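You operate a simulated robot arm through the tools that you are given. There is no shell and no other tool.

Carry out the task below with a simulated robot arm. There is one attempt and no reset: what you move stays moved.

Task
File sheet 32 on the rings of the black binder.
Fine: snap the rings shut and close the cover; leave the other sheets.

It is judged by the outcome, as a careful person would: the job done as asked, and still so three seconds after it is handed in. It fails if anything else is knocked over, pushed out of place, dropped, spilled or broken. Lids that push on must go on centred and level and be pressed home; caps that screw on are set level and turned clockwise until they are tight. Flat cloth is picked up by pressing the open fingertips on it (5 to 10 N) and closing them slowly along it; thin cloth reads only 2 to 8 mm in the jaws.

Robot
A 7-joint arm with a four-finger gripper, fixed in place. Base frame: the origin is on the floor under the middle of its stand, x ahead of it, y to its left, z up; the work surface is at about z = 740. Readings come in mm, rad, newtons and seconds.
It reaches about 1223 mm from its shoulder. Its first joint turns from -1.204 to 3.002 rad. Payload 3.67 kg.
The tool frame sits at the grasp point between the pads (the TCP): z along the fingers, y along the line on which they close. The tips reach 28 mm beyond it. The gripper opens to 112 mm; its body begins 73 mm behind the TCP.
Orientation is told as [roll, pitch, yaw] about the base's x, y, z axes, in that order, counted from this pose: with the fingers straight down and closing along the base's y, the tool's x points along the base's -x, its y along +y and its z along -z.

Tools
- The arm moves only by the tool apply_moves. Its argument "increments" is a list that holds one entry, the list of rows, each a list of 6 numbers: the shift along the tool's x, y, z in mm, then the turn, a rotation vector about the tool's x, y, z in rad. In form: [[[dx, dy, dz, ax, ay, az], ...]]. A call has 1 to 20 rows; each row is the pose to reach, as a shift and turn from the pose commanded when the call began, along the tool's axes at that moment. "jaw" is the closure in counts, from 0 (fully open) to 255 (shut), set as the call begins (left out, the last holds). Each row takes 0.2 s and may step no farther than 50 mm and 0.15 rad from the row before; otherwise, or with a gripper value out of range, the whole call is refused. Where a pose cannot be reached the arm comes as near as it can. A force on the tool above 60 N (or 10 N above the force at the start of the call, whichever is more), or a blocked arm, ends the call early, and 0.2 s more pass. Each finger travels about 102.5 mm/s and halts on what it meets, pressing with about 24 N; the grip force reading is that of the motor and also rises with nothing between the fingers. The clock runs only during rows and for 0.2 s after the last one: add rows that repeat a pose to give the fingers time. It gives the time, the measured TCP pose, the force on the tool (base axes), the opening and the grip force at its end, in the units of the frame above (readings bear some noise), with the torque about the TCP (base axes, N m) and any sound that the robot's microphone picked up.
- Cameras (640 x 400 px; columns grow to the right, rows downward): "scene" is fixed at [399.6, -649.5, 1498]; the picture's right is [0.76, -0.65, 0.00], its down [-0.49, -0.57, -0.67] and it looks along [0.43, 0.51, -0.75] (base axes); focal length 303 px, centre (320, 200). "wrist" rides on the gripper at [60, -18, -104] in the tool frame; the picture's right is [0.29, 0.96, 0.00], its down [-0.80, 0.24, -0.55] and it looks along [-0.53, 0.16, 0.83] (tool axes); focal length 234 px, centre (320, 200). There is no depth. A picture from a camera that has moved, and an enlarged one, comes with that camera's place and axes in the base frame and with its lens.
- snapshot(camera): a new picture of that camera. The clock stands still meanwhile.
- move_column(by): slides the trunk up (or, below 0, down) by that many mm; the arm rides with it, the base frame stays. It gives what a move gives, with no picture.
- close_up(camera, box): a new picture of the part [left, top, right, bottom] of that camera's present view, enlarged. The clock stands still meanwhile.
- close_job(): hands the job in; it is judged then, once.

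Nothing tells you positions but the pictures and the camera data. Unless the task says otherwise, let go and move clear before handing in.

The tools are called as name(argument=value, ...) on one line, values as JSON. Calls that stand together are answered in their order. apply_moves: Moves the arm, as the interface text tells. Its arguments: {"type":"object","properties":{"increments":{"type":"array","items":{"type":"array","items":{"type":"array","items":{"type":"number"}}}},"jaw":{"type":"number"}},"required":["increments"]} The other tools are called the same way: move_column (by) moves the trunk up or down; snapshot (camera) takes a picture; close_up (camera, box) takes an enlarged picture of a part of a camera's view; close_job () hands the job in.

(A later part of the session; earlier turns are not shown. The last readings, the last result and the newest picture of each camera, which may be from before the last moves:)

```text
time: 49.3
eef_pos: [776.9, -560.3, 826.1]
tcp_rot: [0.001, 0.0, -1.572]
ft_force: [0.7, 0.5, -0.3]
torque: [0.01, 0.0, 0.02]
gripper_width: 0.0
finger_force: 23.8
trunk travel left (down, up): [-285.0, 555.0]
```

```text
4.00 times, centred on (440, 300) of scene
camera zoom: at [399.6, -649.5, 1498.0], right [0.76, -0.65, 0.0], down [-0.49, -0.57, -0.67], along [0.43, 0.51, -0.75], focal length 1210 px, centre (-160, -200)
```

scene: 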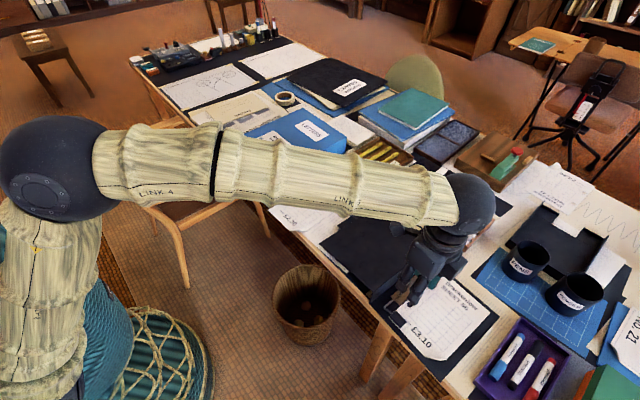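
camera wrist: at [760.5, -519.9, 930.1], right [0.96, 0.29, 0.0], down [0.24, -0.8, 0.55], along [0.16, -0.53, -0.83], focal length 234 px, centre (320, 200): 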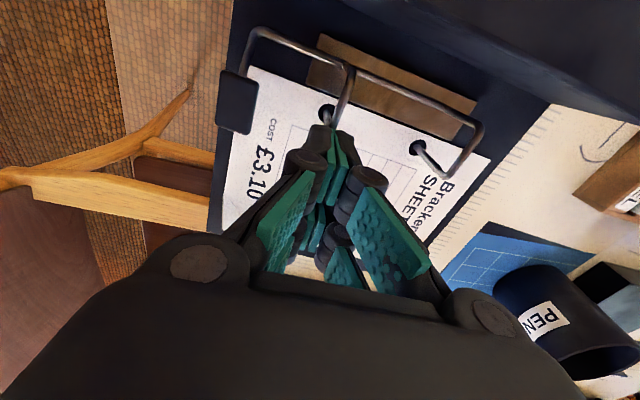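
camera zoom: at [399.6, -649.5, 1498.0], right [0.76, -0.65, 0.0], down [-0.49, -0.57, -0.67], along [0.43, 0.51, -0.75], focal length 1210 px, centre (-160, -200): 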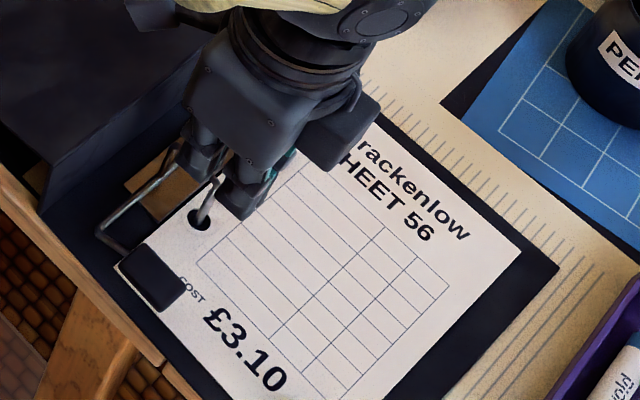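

The fingertips seem to have passed just above the crossbar. I'll back off, lower 10 mm and push again in a short stroke.

apply_moves(increments=[[[-20, 0, 0, 0, 0, 0], [-40, 0, 0, 0, 0, 0], [-40, 0, 5, 0, 0, 0], [-40, 0, 10, 0, 0, 0], [-40, 0, 10, 0, 0, 0]]])

apply_moves(increments=[[[5, 0, 0, 0, 0, 0], [10, 0, 0, 0, 0, 0], [15, 0, 0, 0, 0, 0], [20, 0, 0, 0, 0, 0], [24, 0, 0, 0, 0, 0]]])

close_up(camera="wrist", box=[200, 0, 520, 200])

close_up(camera="scene", box=[380, 250, 460, 310])

```text
time: 50.5
eef_pos: [777.8, -600.2, 819.7]
tcp_rot: [-0.002, -0.002, -1.574]
ft_force: [-0.8, 0.4, -1.0]
torque: [-0.04, 0.01, 0.01]
gripper_width: 0.0
finger_force: 24.4
trunk travel left (down, up): [-285.0, 555.0]
```

```text
time: 51.7
eef_pos: [778.2, -574.2, 817.1]
tcp_rot: [0.001, -0.001, -1.573]
ft_force: [0.6, -0.4, -0.1]
torque: [0.02, -0.03, -0.01]
gripper_width: 6.0
finger_force: 23.9
trunk travel left (down, up): [-285.0, 555.0]
```

```text
2.00 times, centred on (360, 100) of wrist
camera zoom: at [760.1, -515.4, 921.5], right [0.96, 0.29, 0.0], down [0.24, -0.8, 0.55], along [0.16, -0.53, -0.83], focal length 468 px, centre (240, 400)
```

zoom: 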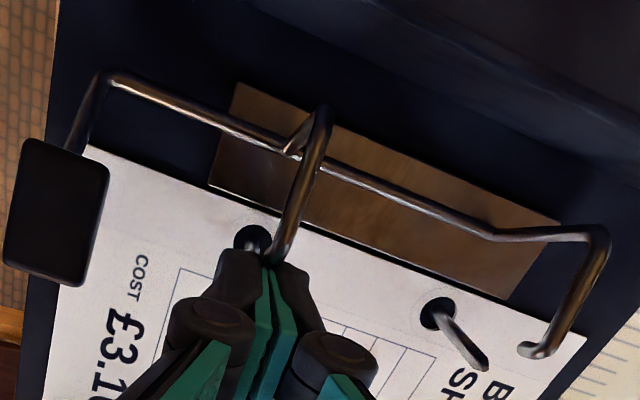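

```text
6.67 times, centred on (420, 280) of scene
camera zoom: at [399.6, -649.5, 1498.0], right [0.76, -0.65, 0.0], down [-0.49, -0.57, -0.67], along [0.43, 0.51, -0.75], focal length 2017 px, centre (-347, -333)
```

zoom: 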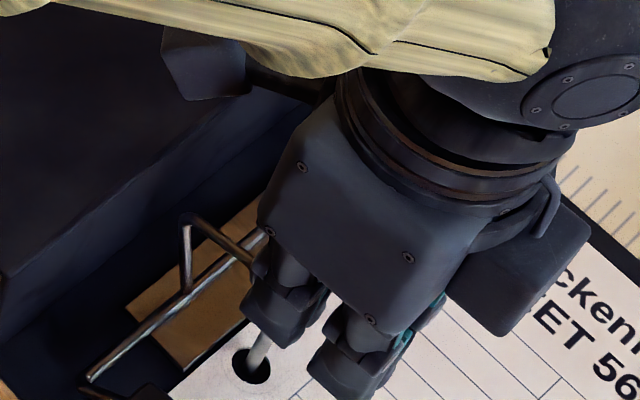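

The wire crossbar slipped between the pads and the jaws now hold it (6 mm), with the bail already partly open. I'll keep that pinch and swing it further open along the arc toward +y.

apply_moves(increments=[[[4, 0, -0.6, 0, 0, 0], [8, 0, -1, 0, 0, 0], [12, 0, -1.5, 0, 0, 0], [16, 0, -1.7, 0, 0, 0], [20, 0, -1.5, 0, 0, 0], [20, 0, -1.5, 0, 0, 0]]])

close_up(camera="wrist", box=[200, 0, 520, 200])

close_up(camera="scene", box=[380, 250, 460, 310])

```text
time: 53.1
eef_pos: [778.4, -556.8, 819.2]
tcp_rot: [0.0, -0.002, -1.574]
ft_force: [0.2, -0.4, 0.6]
torque: [-0.01, 0.02, -0.03]
gripper_width: 0.1
finger_force: 24.1
trunk travel left (down, up): [-285.0, 555.0]
```

```text
2.00 times, centred on (360, 100) of wrist
camera zoom: at [760.5, -495.8, 922.9], right [0.96, 0.29, 0.0], down [0.24, -0.8, 0.55], along [0.16, -0.53, -0.83], focal length 468 px, centre (240, 400)
```

zoom: 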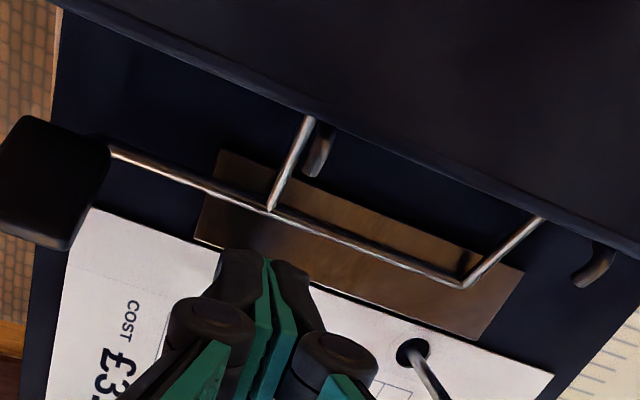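

```text
6.67 times, centred on (420, 280) of scene
camera zoom: at [399.6, -649.5, 1498.0], right [0.76, -0.65, 0.0], down [-0.49, -0.57, -0.67], along [0.43, 0.51, -0.75], focal length 2017 px, centre (-347, -333)
```

zoom: 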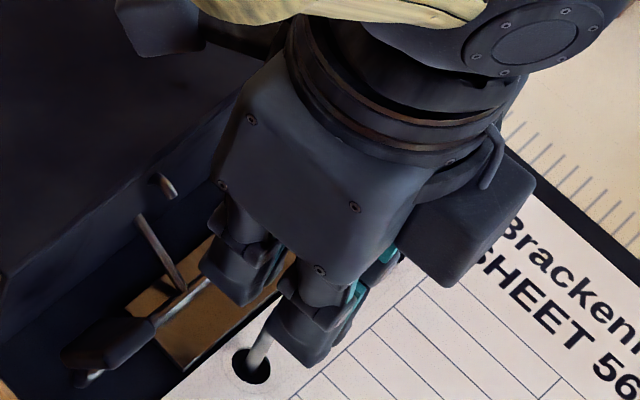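

The bail snapped fully open and stays open by itself, with the knob raised. I'll retreat upward and inspect.

apply_moves(increments=[[[-15, 0, -10, 0, 0, 0], [-25, 0, -40, 0, 0, 0], [-25, 0, -80, 0, 0, 0], [-25, 0, -120, 0, 0, 0], [-25, 0, -150, 0, 0, 0], [-25, 0, -150, 0, 0, 0]]], jaw=100)

snapshot(camera="wrist")

close_up(camera="wrist", box=[260, 20, 460, 145])

close_up(camera="scene", box=[380, 250, 500, 350])

```text
time: 54.5
eef_pos: [778.4, -580.2, 968.1]
tcp_rot: [-0.001, -0.001, -1.57]
ft_force: [-0.2, -0.5, -0.4]
torque: [0.0, -0.01, 0.04]
gripper_width: 68.1
finger_force: 0.0
trunk travel left (down, up): [-285.0, 555.0]
```

```text
taken
camera wrist: at [760.9, -520.8, 1071.5], right [0.96, 0.29, 0.0], down [0.24, -0.8, 0.55], along [0.16, -0.53, -0.83], focal length 234 px, centre (320, 200)
```

wrist: 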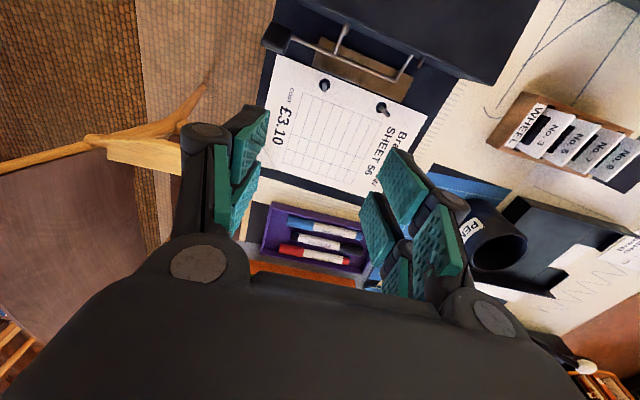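

```text
3.20 times, centred on (360, 82) of wrist
camera zoom: at [760.9, -520.8, 1071.5], right [0.96, 0.29, 0.0], down [0.24, -0.8, 0.55], along [0.16, -0.53, -0.83], focal length 749 px, centre (192, 576)
```

zoom: 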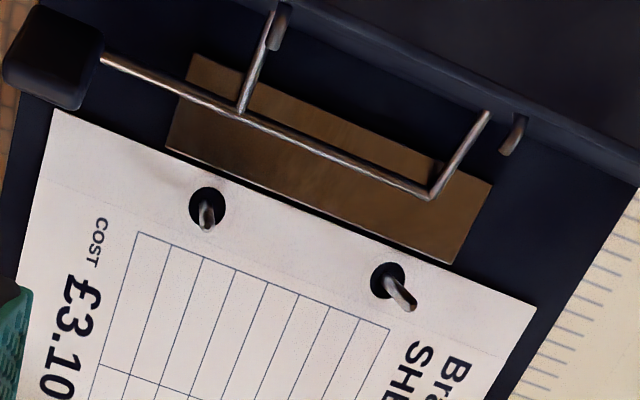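

```text
4.00 times, centred on (440, 300) of scene
camera zoom: at [399.6, -649.5, 1498.0], right [0.76, -0.65, 0.0], down [-0.49, -0.57, -0.67], along [0.43, 0.51, -0.75], focal length 1210 px, centre (-160, -200)
```

zoom: 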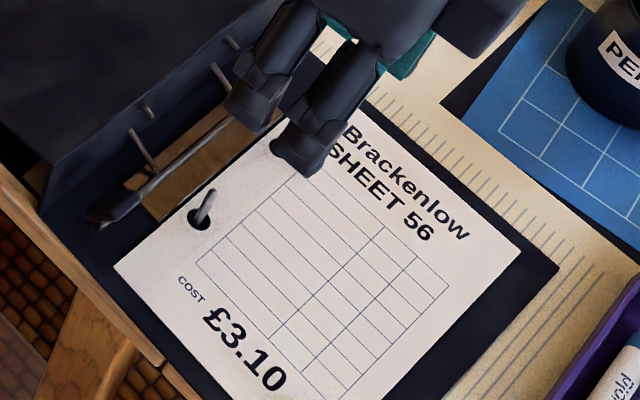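

The rings are open: both posts stand free at ≈(778,−559.5) and (857.5,−564), tops z≈790, and the knob is out of the way. Now I turn to sheet 32; first I check the chair's position relative to the box's front.

close_up(camera="scene", box=[60, 90, 300, 300])

snapshot(camera="scene")

```text
1.90 times, centred on (180, 195) of scene
camera zoom: at [399.6, -649.5, 1498.0], right [0.76, -0.65, 0.0], down [-0.49, -0.57, -0.67], along [0.43, 0.51, -0.75], focal length 576 px, centre (587, 210)
```

zoom: 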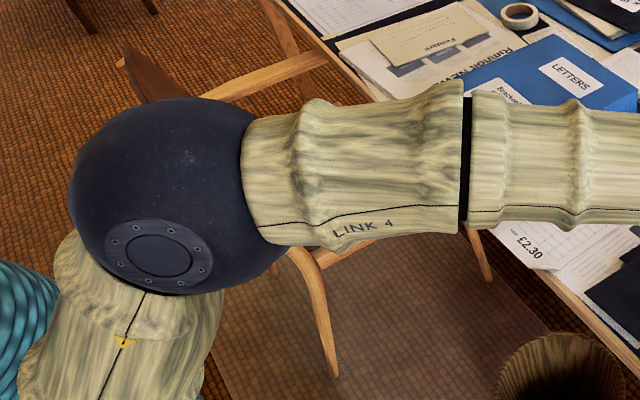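

```text
taken
```

scene: 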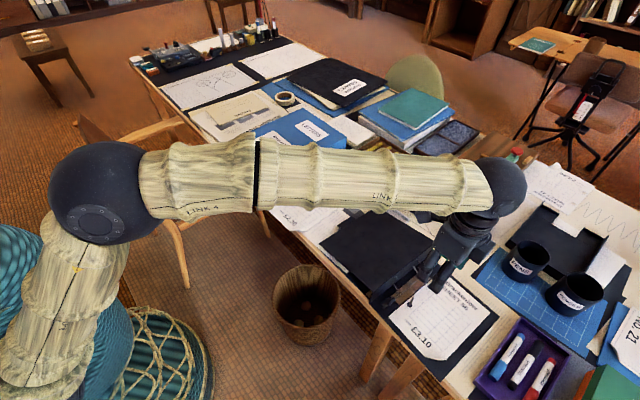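

The chair is at y>320, clear of the approach. I'll raise the hand, turn it to point forward with vertical jaws, and move toward the LETTERS box.

apply_moves(increments=[[[15, -15, -10, -0.13, 0, 0], [30, -30, -20, -0.26, 0, 0], [45, -45, -30, -0.39, 0, 0], [60, -60, -40, -0.52, 0, 0], [75, -75, -40, -0.65, 0, 0], [90, -90, -40, -0.78, 0, 0], [105, -105, -40, -0.91, 0, 0], [120, -120, -40, -1.04, 0, 0], [135, -135, -40, -1.17, 0, 0], [150, -150, -40, -1.3, 0, 0], [165, -165, -40, -1.43, 0, 0], [180, -178, -40, -1.571, 0, 0], [180, -178, -40, -1.571, 0, 0]]])

snapshot(camera="scene")

```text
time: 57.3
eef_pos: [600.9, -405.8, 998.0]
tcp_rot: [1.555, 0.02, -1.577]
ft_force: [0.0, -0.3, 0.6]
torque: [0.0, 0.01, 0.01]
gripper_width: 68.1
finger_force: 0.1
trunk travel left (down, up): [-285.0, 555.0]
```

```text
taken
```

scene: 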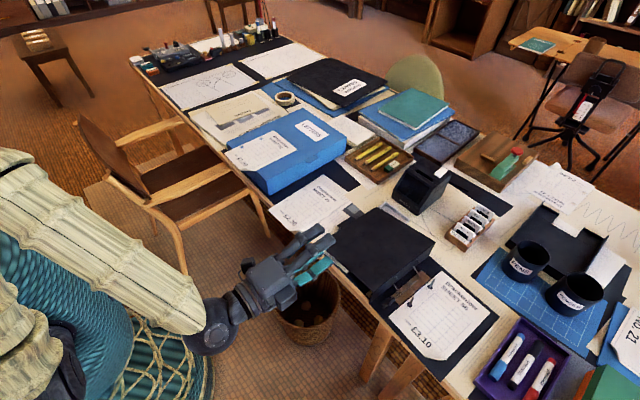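

Now I sweep toward the LETTERS box at safe height, in stages.

apply_moves(increments=[[[40, 0, 0, 0, 0, 0], [80, 0, 0, 0, 0, 0], [120, 0, 0, 0, 0, 0], [160, 0, 0, 0, 0, 0], [200, 0, 0, 0, 0, 0], [240, 0, 0, 0, 0, 0], [280, 0, 0, 0, 0, 0], [280, 0, 0, 0, 0, 0]]])

snapshot(camera="scene")

```text
time: 59.3
eef_pos: [659.1, -290.3, 928.0]
tcp_rot: [1.519, 0.106, -1.598]
ft_force: [-0.5, 1.0, -0.7]
torque: [0.02, -0.02, 0.02]
gripper_width: 68.2
finger_force: 0.1
out of reach, approached as far as the arm can: row 2, 3, 4, 5, 6, 7, 8
trunk travel left (down, up): [-285.0, 555.0]
stopped in row 8: the arm was blocked; the commanded pose is now the measured one
```

```text
taken
```

scene: 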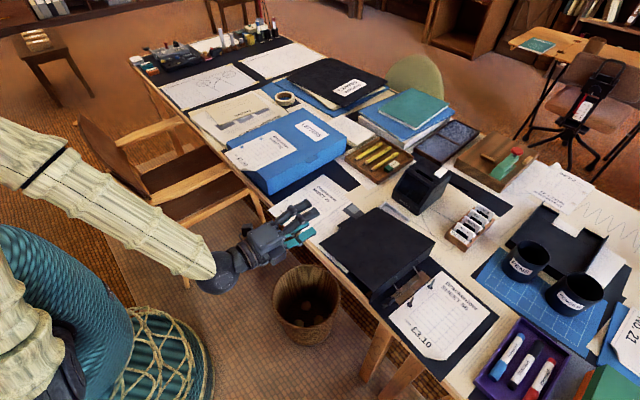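

The arm folds too tightly at this height for that pose near y≈0. I'll go back to y≈−400, raise the column, and lower the arm relative to it so the elbow has more room.

apply_moves(increments=[[[-40, 30, -10, 0, 0, 0], [-80, 50, -30, 0, 0, 0], [-110, 70, -50, 0, 0, 0], [-110, 70, -50, 0, 0, 0]]])

move_column(by=300)

snapshot(camera="scene")

```text
refused: row 1 steps farther than a row can; nothing moved
```

```text
time: 62.3
eef_pos: [659.3, -290.7, 1228.7]
tcp_rot: [1.52, 0.105, -1.6]
ft_force: [0.4, 0.4, 0.3]
torque: [0.0, 0.0, -0.01]
gripper_width: 68.1
finger_force: 0.1
trunk travel left (down, up): [-585.0, 255.0]
```

```text
taken
```

scene: 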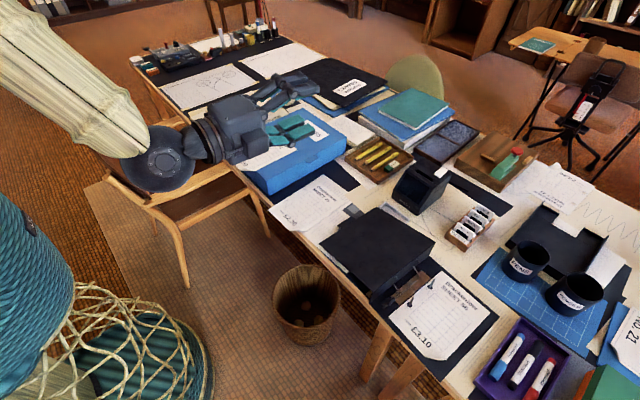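

The column is up. Now I lower the arm relative to the column (to z≈1010) with the orientation corrected.

apply_moves(increments=[[[-12, -40, -5, -0.02, 0.01, -0.04], [-24, -80, -10, -0.049, 0.0265, -0.1056], [-36, -120, -15, -0.049, 0.0265, -0.1056], [-48, -160, -20, -0.049, 0.0265, -0.1056], [-58, -195, -25, -0.049, 0.0265, -0.1056], [-63, -215, -27, -0.049, 0.0265, -0.1056], [-63, -215, -27, -0.049, 0.0265, -0.1056]]])

snapshot(camera="scene")

```text
time: 63.9
eef_pos: [632.8, -331.8, 1007.3]
tcp_rot: [1.573, -0.004, -1.567]
ft_force: [0.0, 0.2, 0.8]
torque: [-0.02, 0.01, -0.02]
gripper_width: 68.1
finger_force: 0.2
out of reach, approached as far as the arm can: row 1, 2, 3, 4, 5, 6, 7
trunk travel left (down, up): [-585.0, 255.0]
```

```text
taken
```

scene: 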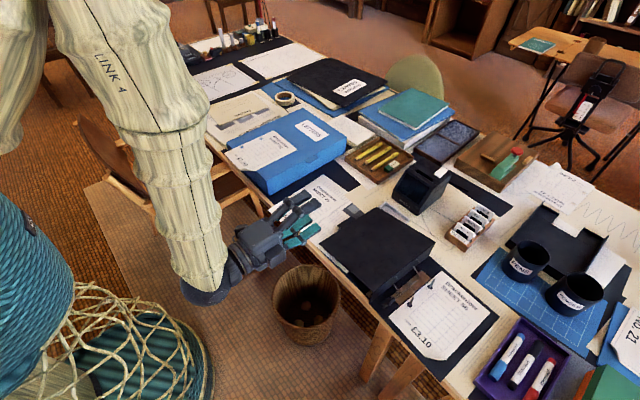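

Orientation is fine but the forward-pointing hand can't come close enough to the base here. I'll examine sheet 32's curled corner in detail, which may allow a fingers-down pinch instead.

close_up(camera="scene", box=[220, 150, 280, 190])

close_up(camera="scene", box=[220, 125, 310, 185])

close_up(camera="wrist", box=[0, 0, 640, 400])

```text
10.00 times, centred on (250, 170) of scene
camera zoom: at [399.6, -649.5, 1498.0], right [0.76, -0.65, 0.0], down [-0.49, -0.57, -0.67], along [0.43, 0.51, -0.75], focal length 3026 px, centre (1020, 500)
```

zoom: 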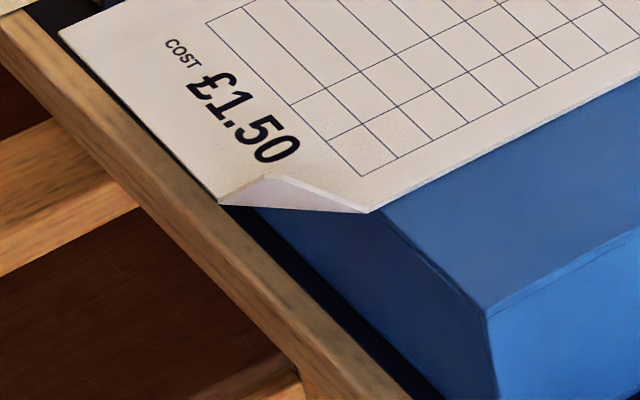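

```text
6.67 times, centred on (265, 155) of scene
camera zoom: at [399.6, -649.5, 1498.0], right [0.76, -0.65, 0.0], down [-0.49, -0.57, -0.67], along [0.43, 0.51, -0.75], focal length 2017 px, centre (687, 500)
```

zoom: 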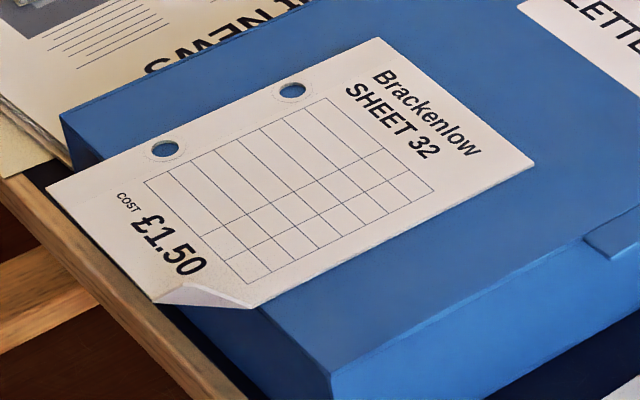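

```text
1.00 times, centred on (320, 200) of wrist (not enlarged: the box is as wide or as high as the picture)
camera zoom: at [529.2, -272.0, 988.3], right [0.0, 0.29, 0.96], down [-0.55, -0.8, 0.24], along [0.83, -0.53, 0.16], focal length 234 px, centre (320, 200)
```

zoom: 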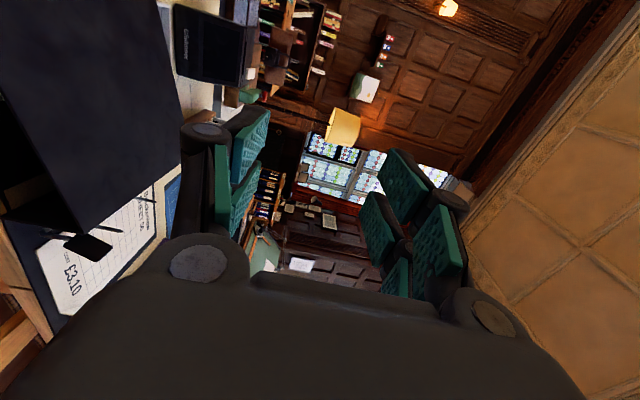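

Sheet 32's front edge is at x≈682 and the curled corner flap stands up steeply near (691,61,838). I'll test how far the forward-pointing pose is reachable near the box at a safe height.

apply_moves(increments=[[[40, 0, 5, 0, 0, 0], [80, 0, 15, 0, 0, 0], [120, 0, 25, 0, 0, 0], [160, 0, 35, 0, 0, 0], [200, 0, 45, 0, 0, 0], [240, 0, 57, 0, 0, 0], [280, 0, 57, 0, 0, 0], [320, 0, 57, 0, 0, 0], [320, 0, 57, 0, 0, 0]]])

snapshot(camera="scene")

```text
time: 65.9
eef_pos: [688.8, -15.8, 990.7]
tcp_rot: [1.582, 0.0, -1.57]
ft_force: [1.1, -0.6, -1.0]
torque: [0.05, -0.05, 0.03]
gripper_width: 68.2
finger_force: 0.1
out of reach, approached as far as the arm can: row 1, 7, 8, 9
trunk travel left (down, up): [-585.0, 255.0]
```

```text
taken
```

scene: 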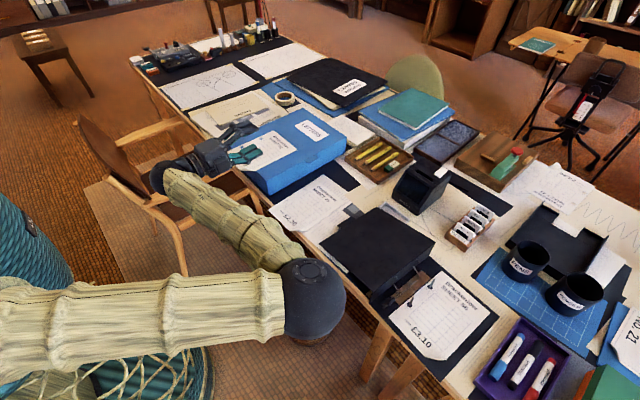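

The arm reached y≈−16 with the elbow swung outward. I try continuing toward y≈118 while lowering somewhat.

apply_moves(increments=[[[20, -10, 1, 0, 0, 0], [40, -20, 1, 0, 0, 0], [60, -30, 1, 0, 0, 0], [80, -40, 1, 0, 0, 0], [100, -50, 1, 0, 0, 0], [120, -60, 1, 0, 0, 0], [134, -60, 1, 0, 0, 0], [134, -60, 1, 0, 0, 0]]])

snapshot(camera="scene")

snapshot(camera="wrist")

```text
time: 67.7
eef_pos: [689.7, 118.3, 931.0]
tcp_rot: [1.57, -0.005, -1.569]
ft_force: [-0.6, -0.4, 0.3]
torque: [-0.01, -0.02, 0.03]
gripper_width: 68.2
finger_force: 0.0
trunk travel left (down, up): [-585.0, 255.0]
```

```text
taken
```

scene: 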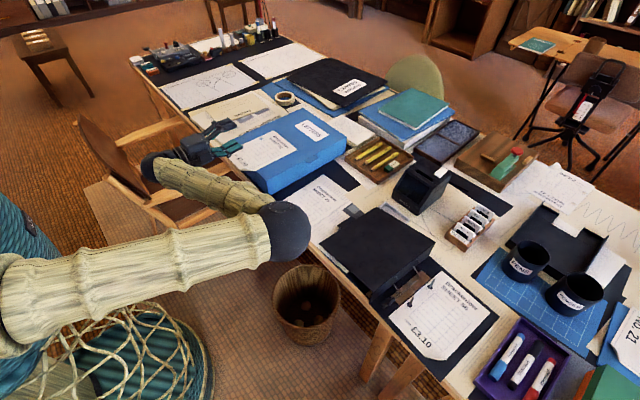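

```text
taken
camera wrist: at [585.3, 177.1, 912.4], right [0.0, 0.29, 0.96], down [-0.55, -0.8, 0.24], along [0.83, -0.53, 0.16], focal length 234 px, centre (320, 200)
```

wrist: 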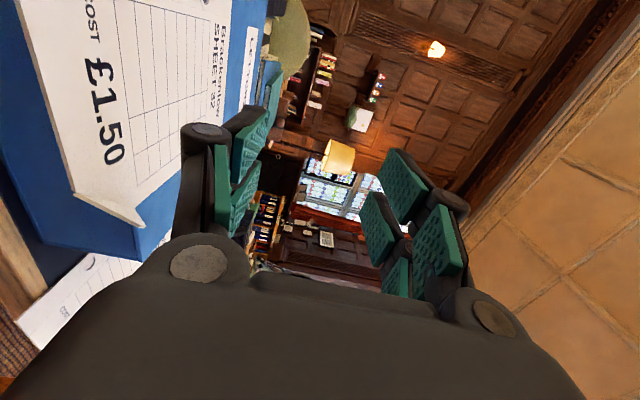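

Now the hand is at (690,118,931) pointing forward. I measure the sheet's front edge at x≈683, z≈816. I'll back off in x to get in front of it, then ride the column down to its height.

apply_moves(increments=[[[2, 0, -10, 0, 0, 0], [4, 0, -20, 0, 0, 0], [6, 0, -30, 0, 0, 0], [8, 0, -42, 0, 0, 0], [8, 0, -42, 0, 0, 0]]], jaw=190)

```text
time: 68.9
eef_pos: [645.9, 124.8, 932.0]
tcp_rot: [1.57, -0.005, -1.568]
ft_force: [1.2, 0.0, -0.2]
torque: [-0.02, -0.02, -0.03]
gripper_width: 28.5
finger_force: 0.0
trunk travel left (down, up): [-585.0, 255.0]
```

Reachable. I ride the column down 115 mm to the sheet's height.

move_column(by=-115)

snapshot(camera="wrist")

close_up(camera="wrist", box=[160, 0, 400, 200])

snapshot(camera="scene")

```text
time: 70.4
eef_pos: [646.3, 125.7, 817.1]
tcp_rot: [1.57, -0.005, -1.567]
ft_force: [-0.4, 0.5, 0.4]
torque: [0.01, 0.03, -0.01]
gripper_width: 28.4
finger_force: 0.1
trunk travel left (down, up): [-470.0, 370.0]
```

```text
taken
camera wrist: at [543.5, 184.8, 797.9], right [0.0, 0.29, 0.96], down [-0.55, -0.8, 0.24], along [0.83, -0.53, 0.16], focal length 234 px, centre (320, 200)
```

wrist: 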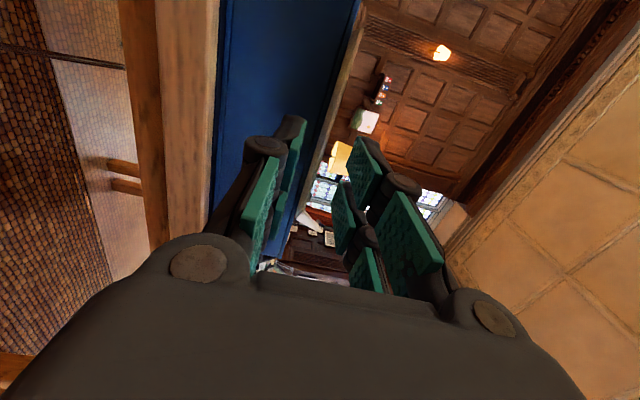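

```text
2.00 times, centred on (280, 100) of wrist
camera zoom: at [543.5, 184.8, 797.9], right [0.0, 0.29, 0.96], down [-0.55, -0.8, 0.24], along [0.83, -0.53, 0.16], focal length 468 px, centre (400, 400)
```

zoom: 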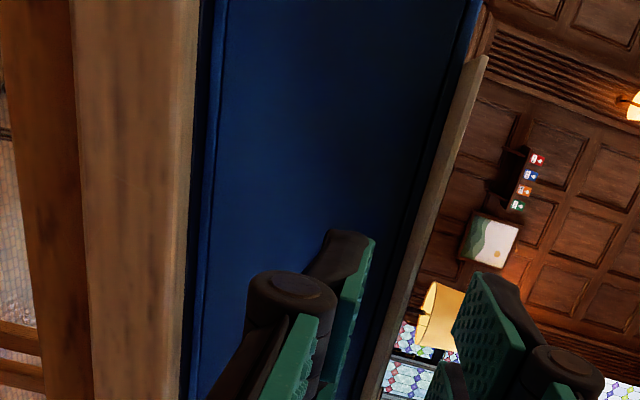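

```text
taken
```

scene: 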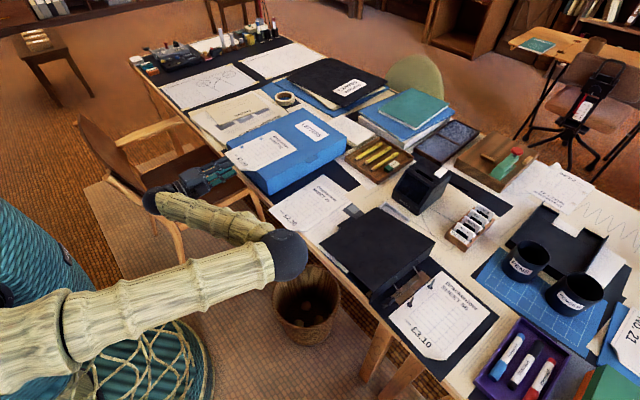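

The sheet's overhanging strip lies right between the open jaws (z≈815.5). I advance 34 mm.

apply_moves(increments=[[[0, -1, 8, 0, 0, 0], [0, -1.5, 16, 0, 0, 0], [0, -1.5, 24, 0, 0, 0], [0, -1.5, 34, 0, 0, 0], [0, -1.5, 34, 0, 0, 0]]])

close_up(camera="wrist", box=[160, 0, 480, 240])

close_up(camera="scene", box=[170, 110, 310, 210])

```text
time: 71.6
eef_pos: [680.4, 124.9, 814.0]
tcp_rot: [1.571, -0.005, -1.567]
ft_force: [-0.7, -0.2, -1.0]
torque: [0.01, 0.02, -0.02]
gripper_width: 28.4
finger_force: 0.1
trunk travel left (down, up): [-470.0, 370.0]
```

```text
1.67 times, centred on (320, 120) of wrist
camera zoom: at [577.9, 184.9, 795.8], right [0.0, 0.29, 0.96], down [-0.55, -0.8, 0.24], along [0.83, -0.53, 0.16], focal length 390 px, centre (320, 333)
```

zoom: 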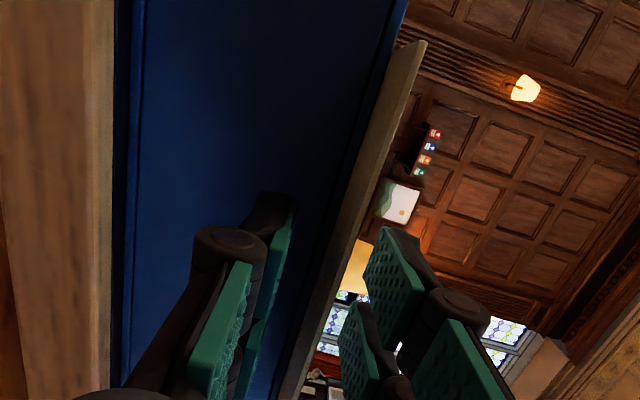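

```text
4.00 times, centred on (240, 160) of scene
camera zoom: at [399.6, -649.5, 1498.0], right [0.76, -0.65, 0.0], down [-0.49, -0.57, -0.67], along [0.43, 0.51, -0.75], focal length 1210 px, centre (640, 360)
```

zoom: 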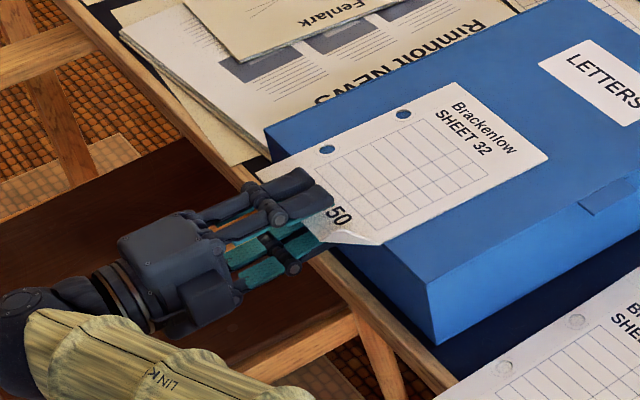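

The jaws straddle the sheet's front edge. I raise 1.5 mm and close on it.

apply_moves(increments=[[[0, 1.5, 0, 0, 0, 0], [0, 1.5, 0, 0, 0, 0]]])

apply_moves(increments=[[[0, 0, 0, 0, 0, 0], [0, 0, 0, 0, 0, 0], [0, 0, 0, 0, 0, 0], [0, 0, 0, 0, 0, 0]]], jaw=255)

close_up(camera="scene", box=[170, 110, 310, 210])

snapshot(camera="wrist")

```text
time: 72.2
eef_pos: [681.6, 124.9, 816.9]
tcp_rot: [1.571, -0.006, -1.57]
ft_force: [-0.1, -0.3, 0.0]
torque: [0.01, -0.03, -0.03]
gripper_width: 28.4
finger_force: 0.1
trunk travel left (down, up): [-470.0, 370.0]
```

```text
time: 73.2
eef_pos: [681.8, 125.5, 817.6]
tcp_rot: [1.571, -0.003, -1.568]
ft_force: [-0.5, -0.1, -0.7]
torque: [0.01, 0.0, -0.01]
gripper_width: 6.1
finger_force: 23.8
trunk travel left (down, up): [-470.0, 370.0]
```

```text
4.00 times, centred on (240, 160) of scene
camera zoom: at [399.6, -649.5, 1498.0], right [0.76, -0.65, 0.0], down [-0.49, -0.57, -0.67], along [0.43, 0.51, -0.75], focal length 1210 px, centre (640, 360)
```

zoom: 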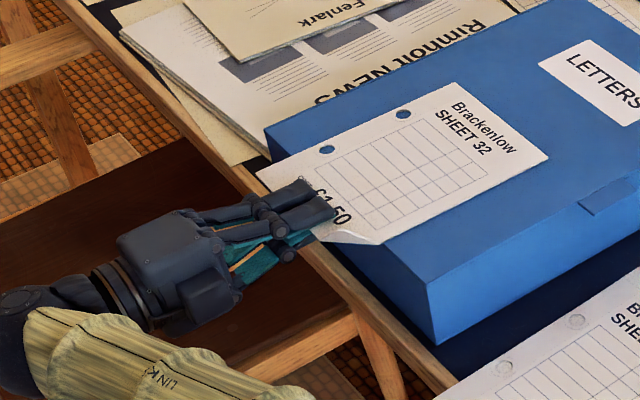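

```text
taken
camera wrist: at [577.8, 184.9, 797.8], right [0.0, 0.29, 0.96], down [-0.55, -0.8, 0.24], along [0.83, -0.53, 0.16], focal length 234 px, centre (320, 200)
```

wrist: 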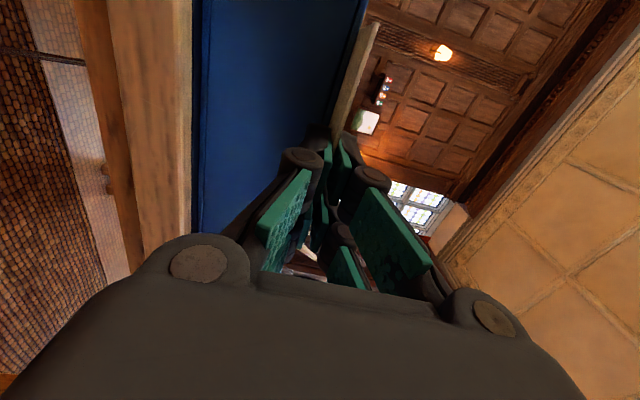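

Gripped (6 mm reading, 24 N). I lift straight up 60 mm and check that the sheet comes along and stays flat.

apply_moves(increments=[[[0, 8, 0, 0, 0, 0], [0, 20, 0, 0, 0, 0], [0, 35, 0, 0, 0, 0], [0, 50, 0, 0, 0, 0], [0, 60, 0, 0, 0, 0], [0, 60, 0, 0, 0, 0]]])

close_up(camera="scene", box=[170, 100, 330, 210])

snapshot(camera="wrist")

```text
time: 74.6
eef_pos: [679.2, 121.1, 854.7]
tcp_rot: [1.593, 0.009, -1.567]
ft_force: [-0.2, 0.2, 0.4]
torque: [-0.03, 0.03, -0.01]
gripper_width: 6.1
finger_force: 24.0
out of reach, approached as far as the arm can: row 3, 4, 5, 6
trunk travel left (down, up): [-470.0, 370.0]
```

```text
3.64 times, centred on (250, 155) of scene
camera zoom: at [399.6, -649.5, 1498.0], right [0.76, -0.65, 0.0], down [-0.49, -0.57, -0.67], along [0.43, 0.51, -0.75], focal length 1100 px, centre (574, 364)
```

zoom: 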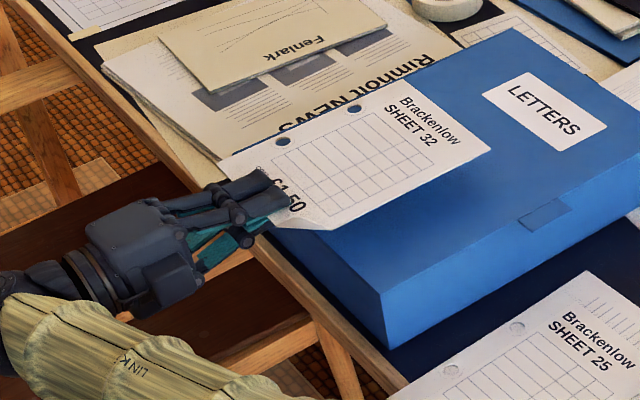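

```text
taken
camera wrist: at [576.6, 179.7, 834.7], right [-0.02, 0.28, 0.96], down [-0.55, -0.8, 0.22], along [0.83, -0.53, 0.17], focal length 234 px, centre (320, 200)
```

wrist: 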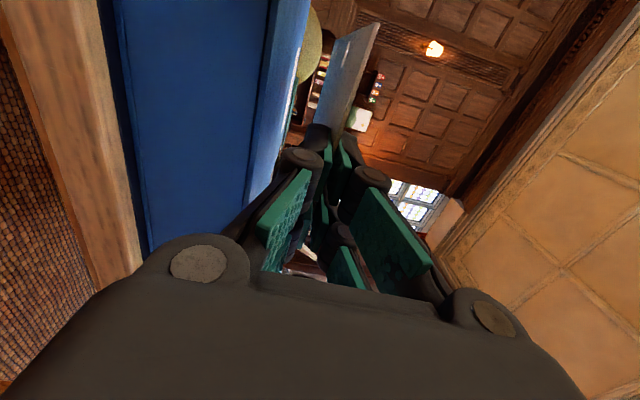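

The sheet lifts as a stiff flat piece, level in the jaws. I'll raise the column for clearance and then sweep back toward the binder.

move_column(by=150)

apply_moves(increments=[[[0, -30, 4, 0, 0, 0], [-20, -30, 6, 0, 0, 0], [-50, -30, 8, 0, 0, 0], [-80, -25, 8, 0, 0, 0], [-110, -20, 8, 0, 0, 0], [-140, -15, 8, 0, 0, 0], [-140, -15, 8, 0, 0, 0]]])

snapshot(camera="scene")

```text
time: 76.3
eef_pos: [680.0, 119.4, 1004.6]
tcp_rot: [1.592, 0.007, -1.563]
ft_force: [0.0, 0.6, -0.4]
torque: [0.0, 0.0, 0.01]
gripper_width: 6.0
finger_force: 24.1
trunk travel left (down, up): [-620.0, 220.0]
```

```text
time: 77.9
eef_pos: [687.1, -19.9, 988.2]
tcp_rot: [1.591, 0.01, -1.562]
ft_force: [-0.8, -0.2, -0.5]
torque: [-0.01, 0.04, -0.01]
gripper_width: 5.9
finger_force: 23.9
trunk travel left (down, up): [-620.0, 220.0]
```

```text
taken
```

scene: 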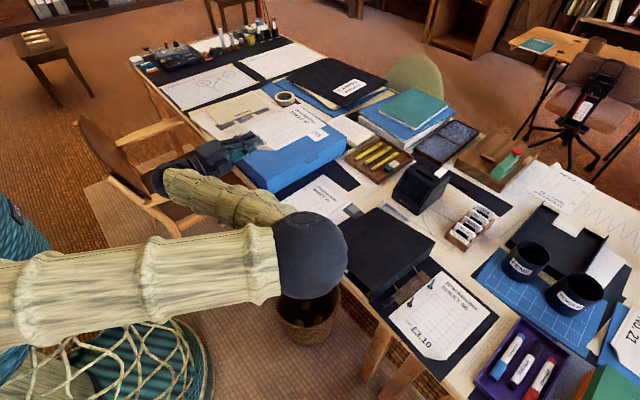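

Works. I continue sweeping toward −y with the sheet held level.

apply_moves(increments=[[[-40, 0, 0, 0, 0, 0], [-80, 0, 0, 0, 0, 0], [-120, 0, 0, 0, 0, 0], [-160, 0, 0, 0, 0, 0], [-200, 0, 0, 0, 0, 0], [-240, 0, 0, 0, 0, 0], [-280, 0, 0, 0, 0, 0], [-310, 0, 0, 0, 0, 0], [-310, 0, 0, 0, 0, 0]]])

snapshot(camera="scene")

```text
time: 79.9
eef_pos: [694.0, -331.5, 985.5]
tcp_rot: [1.591, 0.009, -1.564]
ft_force: [0.1, -1.1, -0.5]
torque: [0.0, 0.05, 0.01]
gripper_width: 6.1
finger_force: 24.1
trunk travel left (down, up): [-620.0, 220.0]
```

```text
taken
```

scene: 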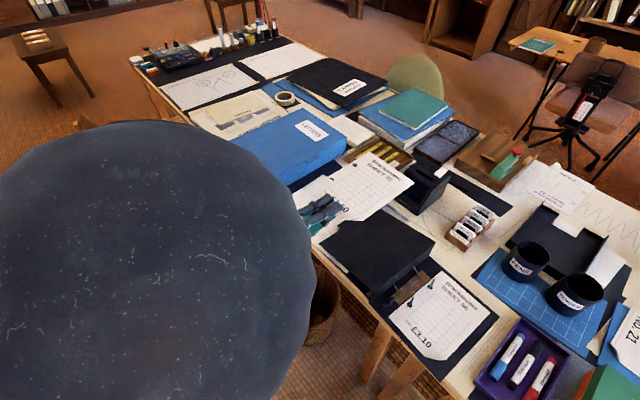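

The elbow passes near the scene camera but the sheet is level and moving well. I continue toward the binder.

apply_moves(increments=[[[-35, 0, 0, 0, 0, 0], [-70, 0, 0, 0, 0, 0], [-105, 5, 0, 0, 0, 0], [-140, 10, 0, 0, 0, 0], [-175, 15, 0, 0, 0, 0], [-175, 15, 0, 0, 0, 0]]])

snapshot(camera="scene")

snapshot(camera="wrist")

```text
time: 81.3
eef_pos: [692.7, -505.9, 999.4]
tcp_rot: [1.593, 0.009, -1.564]
ft_force: [0.2, 1.0, -0.7]
torque: [0.02, 0.05, 0.0]
gripper_width: 6.0
finger_force: 23.7
trunk travel left (down, up): [-620.0, 220.0]
```

```text
taken
```

scene: 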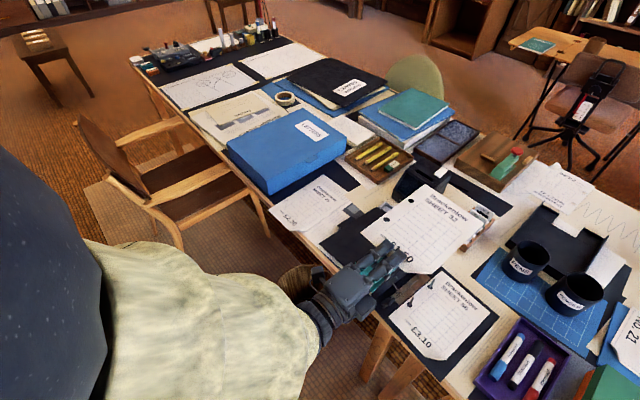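

```text
taken
camera wrist: at [588.8, -445.7, 978.7], right [-0.02, 0.28, 0.96], down [-0.55, -0.8, 0.22], along [0.83, -0.53, 0.17], focal length 234 px, centre (320, 200)
```

wrist: 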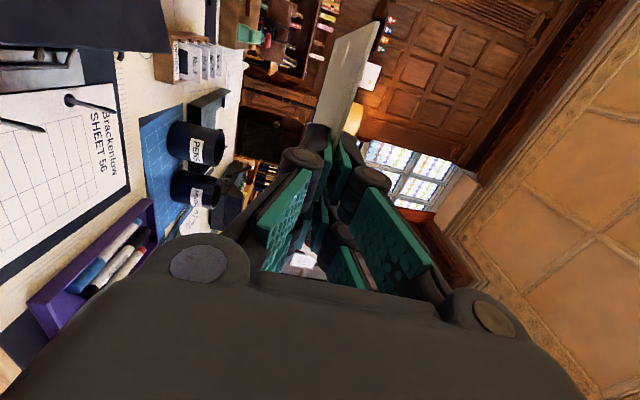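

The sheet is level over the spine area. Using the measured hole offsets from the grip, the TCP should end at ≈(707,−618) with a −3° yaw to match the posts. I move there at z≈900 first, correcting the small tilt.

apply_moves(increments=[[[-22, -10, 3, 0.005, -0.013, -0.002], [-50, -30, 5, 0.011, -0.026, -0.005], [-80, -55, 8, 0.016, -0.04, -0.007], [-100, -80, 10, 0.022, -0.052, -0.009], [-111.4, -101.3, 11.6, 0.022, -0.052, -0.009], [-111.4, -101.3, 11.6, 0.022, -0.052, -0.009]]])

snapshot(camera="scene")

snapshot(camera="wrist")

```text
time: 82.7
eef_pos: [705.0, -617.2, 897.3]
tcp_rot: [1.571, 0.0, -1.615]
ft_force: [-0.4, -0.4, -1.5]
torque: [0.05, 0.01, 0.0]
gripper_width: 6.1
finger_force: 24.4
trunk travel left (down, up): [-620.0, 220.0]
```

```text
taken
```

scene: 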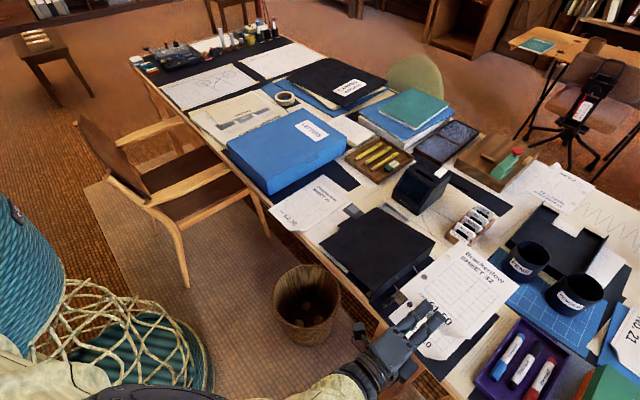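

```text
taken
camera wrist: at [604.5, -552.4, 879.2], right [0.01, 0.29, 0.96], down [-0.59, -0.77, 0.24], along [0.81, -0.57, 0.16], focal length 234 px, centre (320, 200)
```

wrist: 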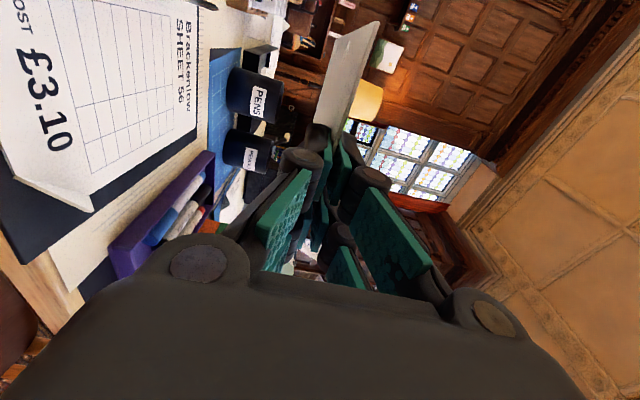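

close_up(camera="scene", box=[380, 230, 540, 370])

close_up(camera="scene", box=[390, 240, 480, 310])

```text
2.86 times, centred on (460, 300) of scene
camera zoom: at [399.6, -649.5, 1498.0], right [0.76, -0.65, 0.0], down [-0.49, -0.57, -0.67], along [0.43, 0.51, -0.75], focal length 864 px, centre (-80, -86)
```

zoom: 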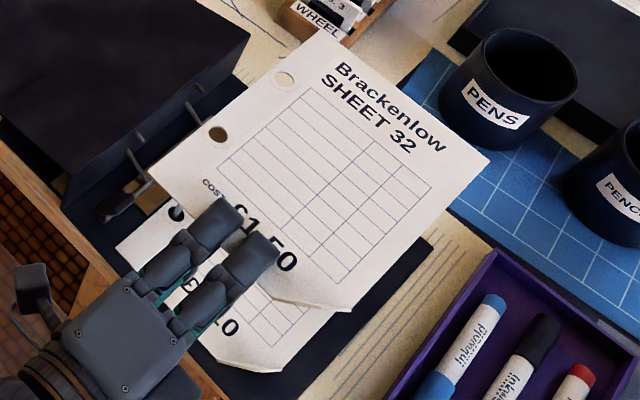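

```text
5.71 times, centred on (435, 275) of scene
camera zoom: at [399.6, -649.5, 1498.0], right [0.76, -0.65, 0.0], down [-0.49, -0.57, -0.67], along [0.43, 0.51, -0.75], focal length 1729 px, centre (-337, -229)
```

zoom: 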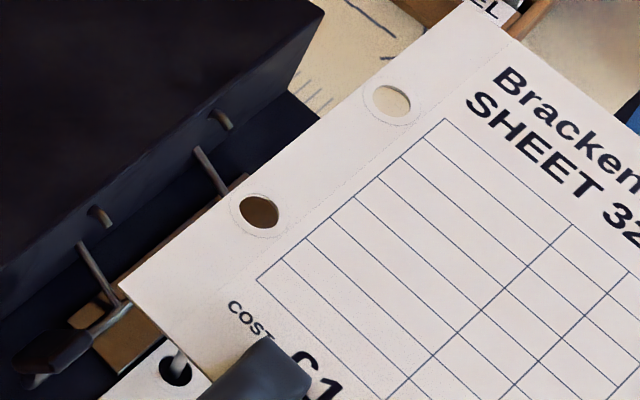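

The sheet's holes are measured at (777,−559) and (856,−564), within about 1 mm of the posts. I ride the column down to just above the post tops and re-check.

move_column(by=-83)

close_up(camera="scene", box=[390, 240, 480, 310])

close_up(camera="scene", box=[380, 230, 540, 370])

snapshot(camera="wrist")

```text
time: 83.9
eef_pos: [705.7, -616.3, 815.2]
tcp_rot: [1.571, -0.001, -1.617]
ft_force: [0.1, -0.7, 0.7]
torque: [-0.02, 0.05, -0.02]
gripper_width: 6.0
finger_force: 23.7
trunk travel left (down, up): [-537.0, 303.0]
```

```text
5.71 times, centred on (435, 275) of scene
camera zoom: at [399.6, -649.5, 1498.0], right [0.76, -0.65, 0.0], down [-0.49, -0.57, -0.67], along [0.43, 0.51, -0.75], focal length 1729 px, centre (-337, -229)
```

zoom: 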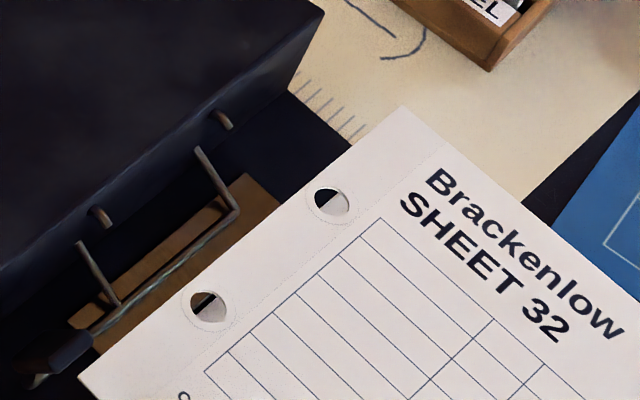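

```text
2.86 times, centred on (460, 300) of scene
camera zoom: at [399.6, -649.5, 1498.0], right [0.76, -0.65, 0.0], down [-0.49, -0.57, -0.67], along [0.43, 0.51, -0.75], focal length 864 px, centre (-80, -86)
```

zoom: 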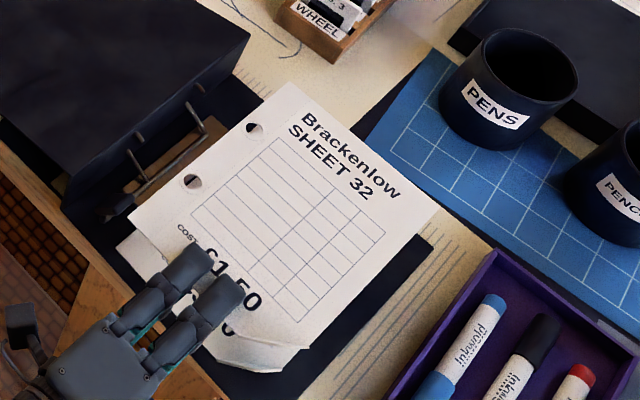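

```text
taken
camera wrist: at [604.6, -552.5, 796.3], right [0.01, 0.29, 0.96], down [-0.59, -0.77, 0.24], along [0.81, -0.57, 0.16], focal length 234 px, centre (320, 200)
```

wrist: 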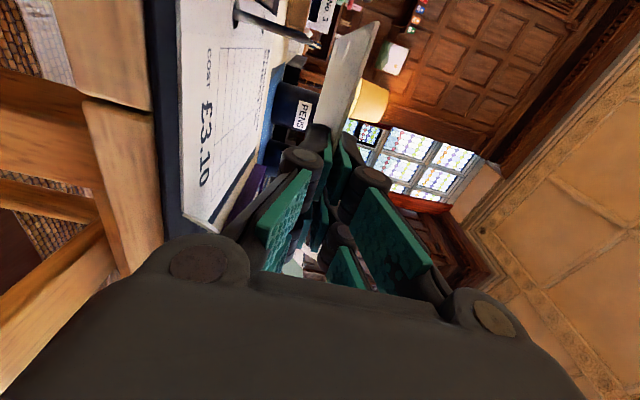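

close_up(camera="scene", box=[410, 280, 426, 296])

close_up(camera="scene", box=[430, 260, 446, 276])

close_up(camera="wrist", box=[220, 0, 400, 120])

```text
16.00 times, centred on (418, 288) of scene
camera zoom: at [399.6, -649.5, 1498.0], right [0.76, -0.65, 0.0], down [-0.49, -0.57, -0.67], along [0.43, 0.51, -0.75], focal length 4841 px, centre (-1248, -1208)
```

zoom: 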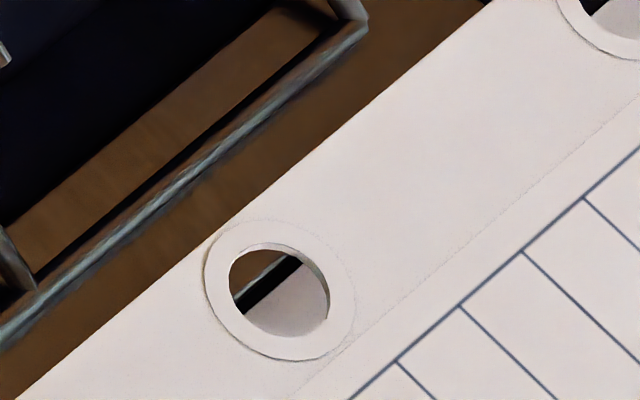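

```text
16.00 times, centred on (438, 268) of scene
camera zoom: at [399.6, -649.5, 1498.0], right [0.76, -0.65, 0.0], down [-0.49, -0.57, -0.67], along [0.43, 0.51, -0.75], focal length 4841 px, centre (-1568, -888)
```

zoom: 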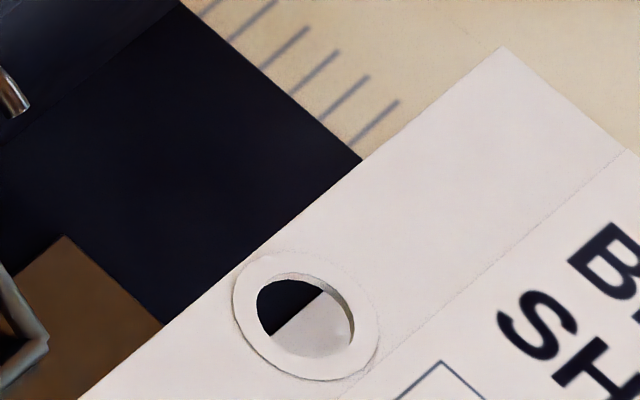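

```text
3.33 times, centred on (310, 60) of wrist
camera zoom: at [604.6, -552.5, 796.3], right [0.01, 0.29, 0.96], down [-0.59, -0.77, 0.24], along [0.81, -0.57, 0.16], focal length 781 px, centre (353, 667)
```

zoom: 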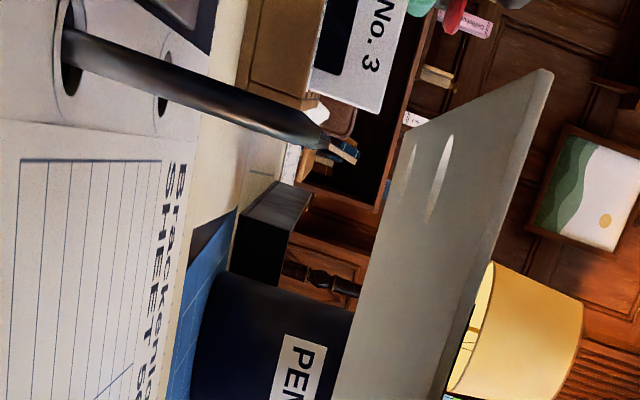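

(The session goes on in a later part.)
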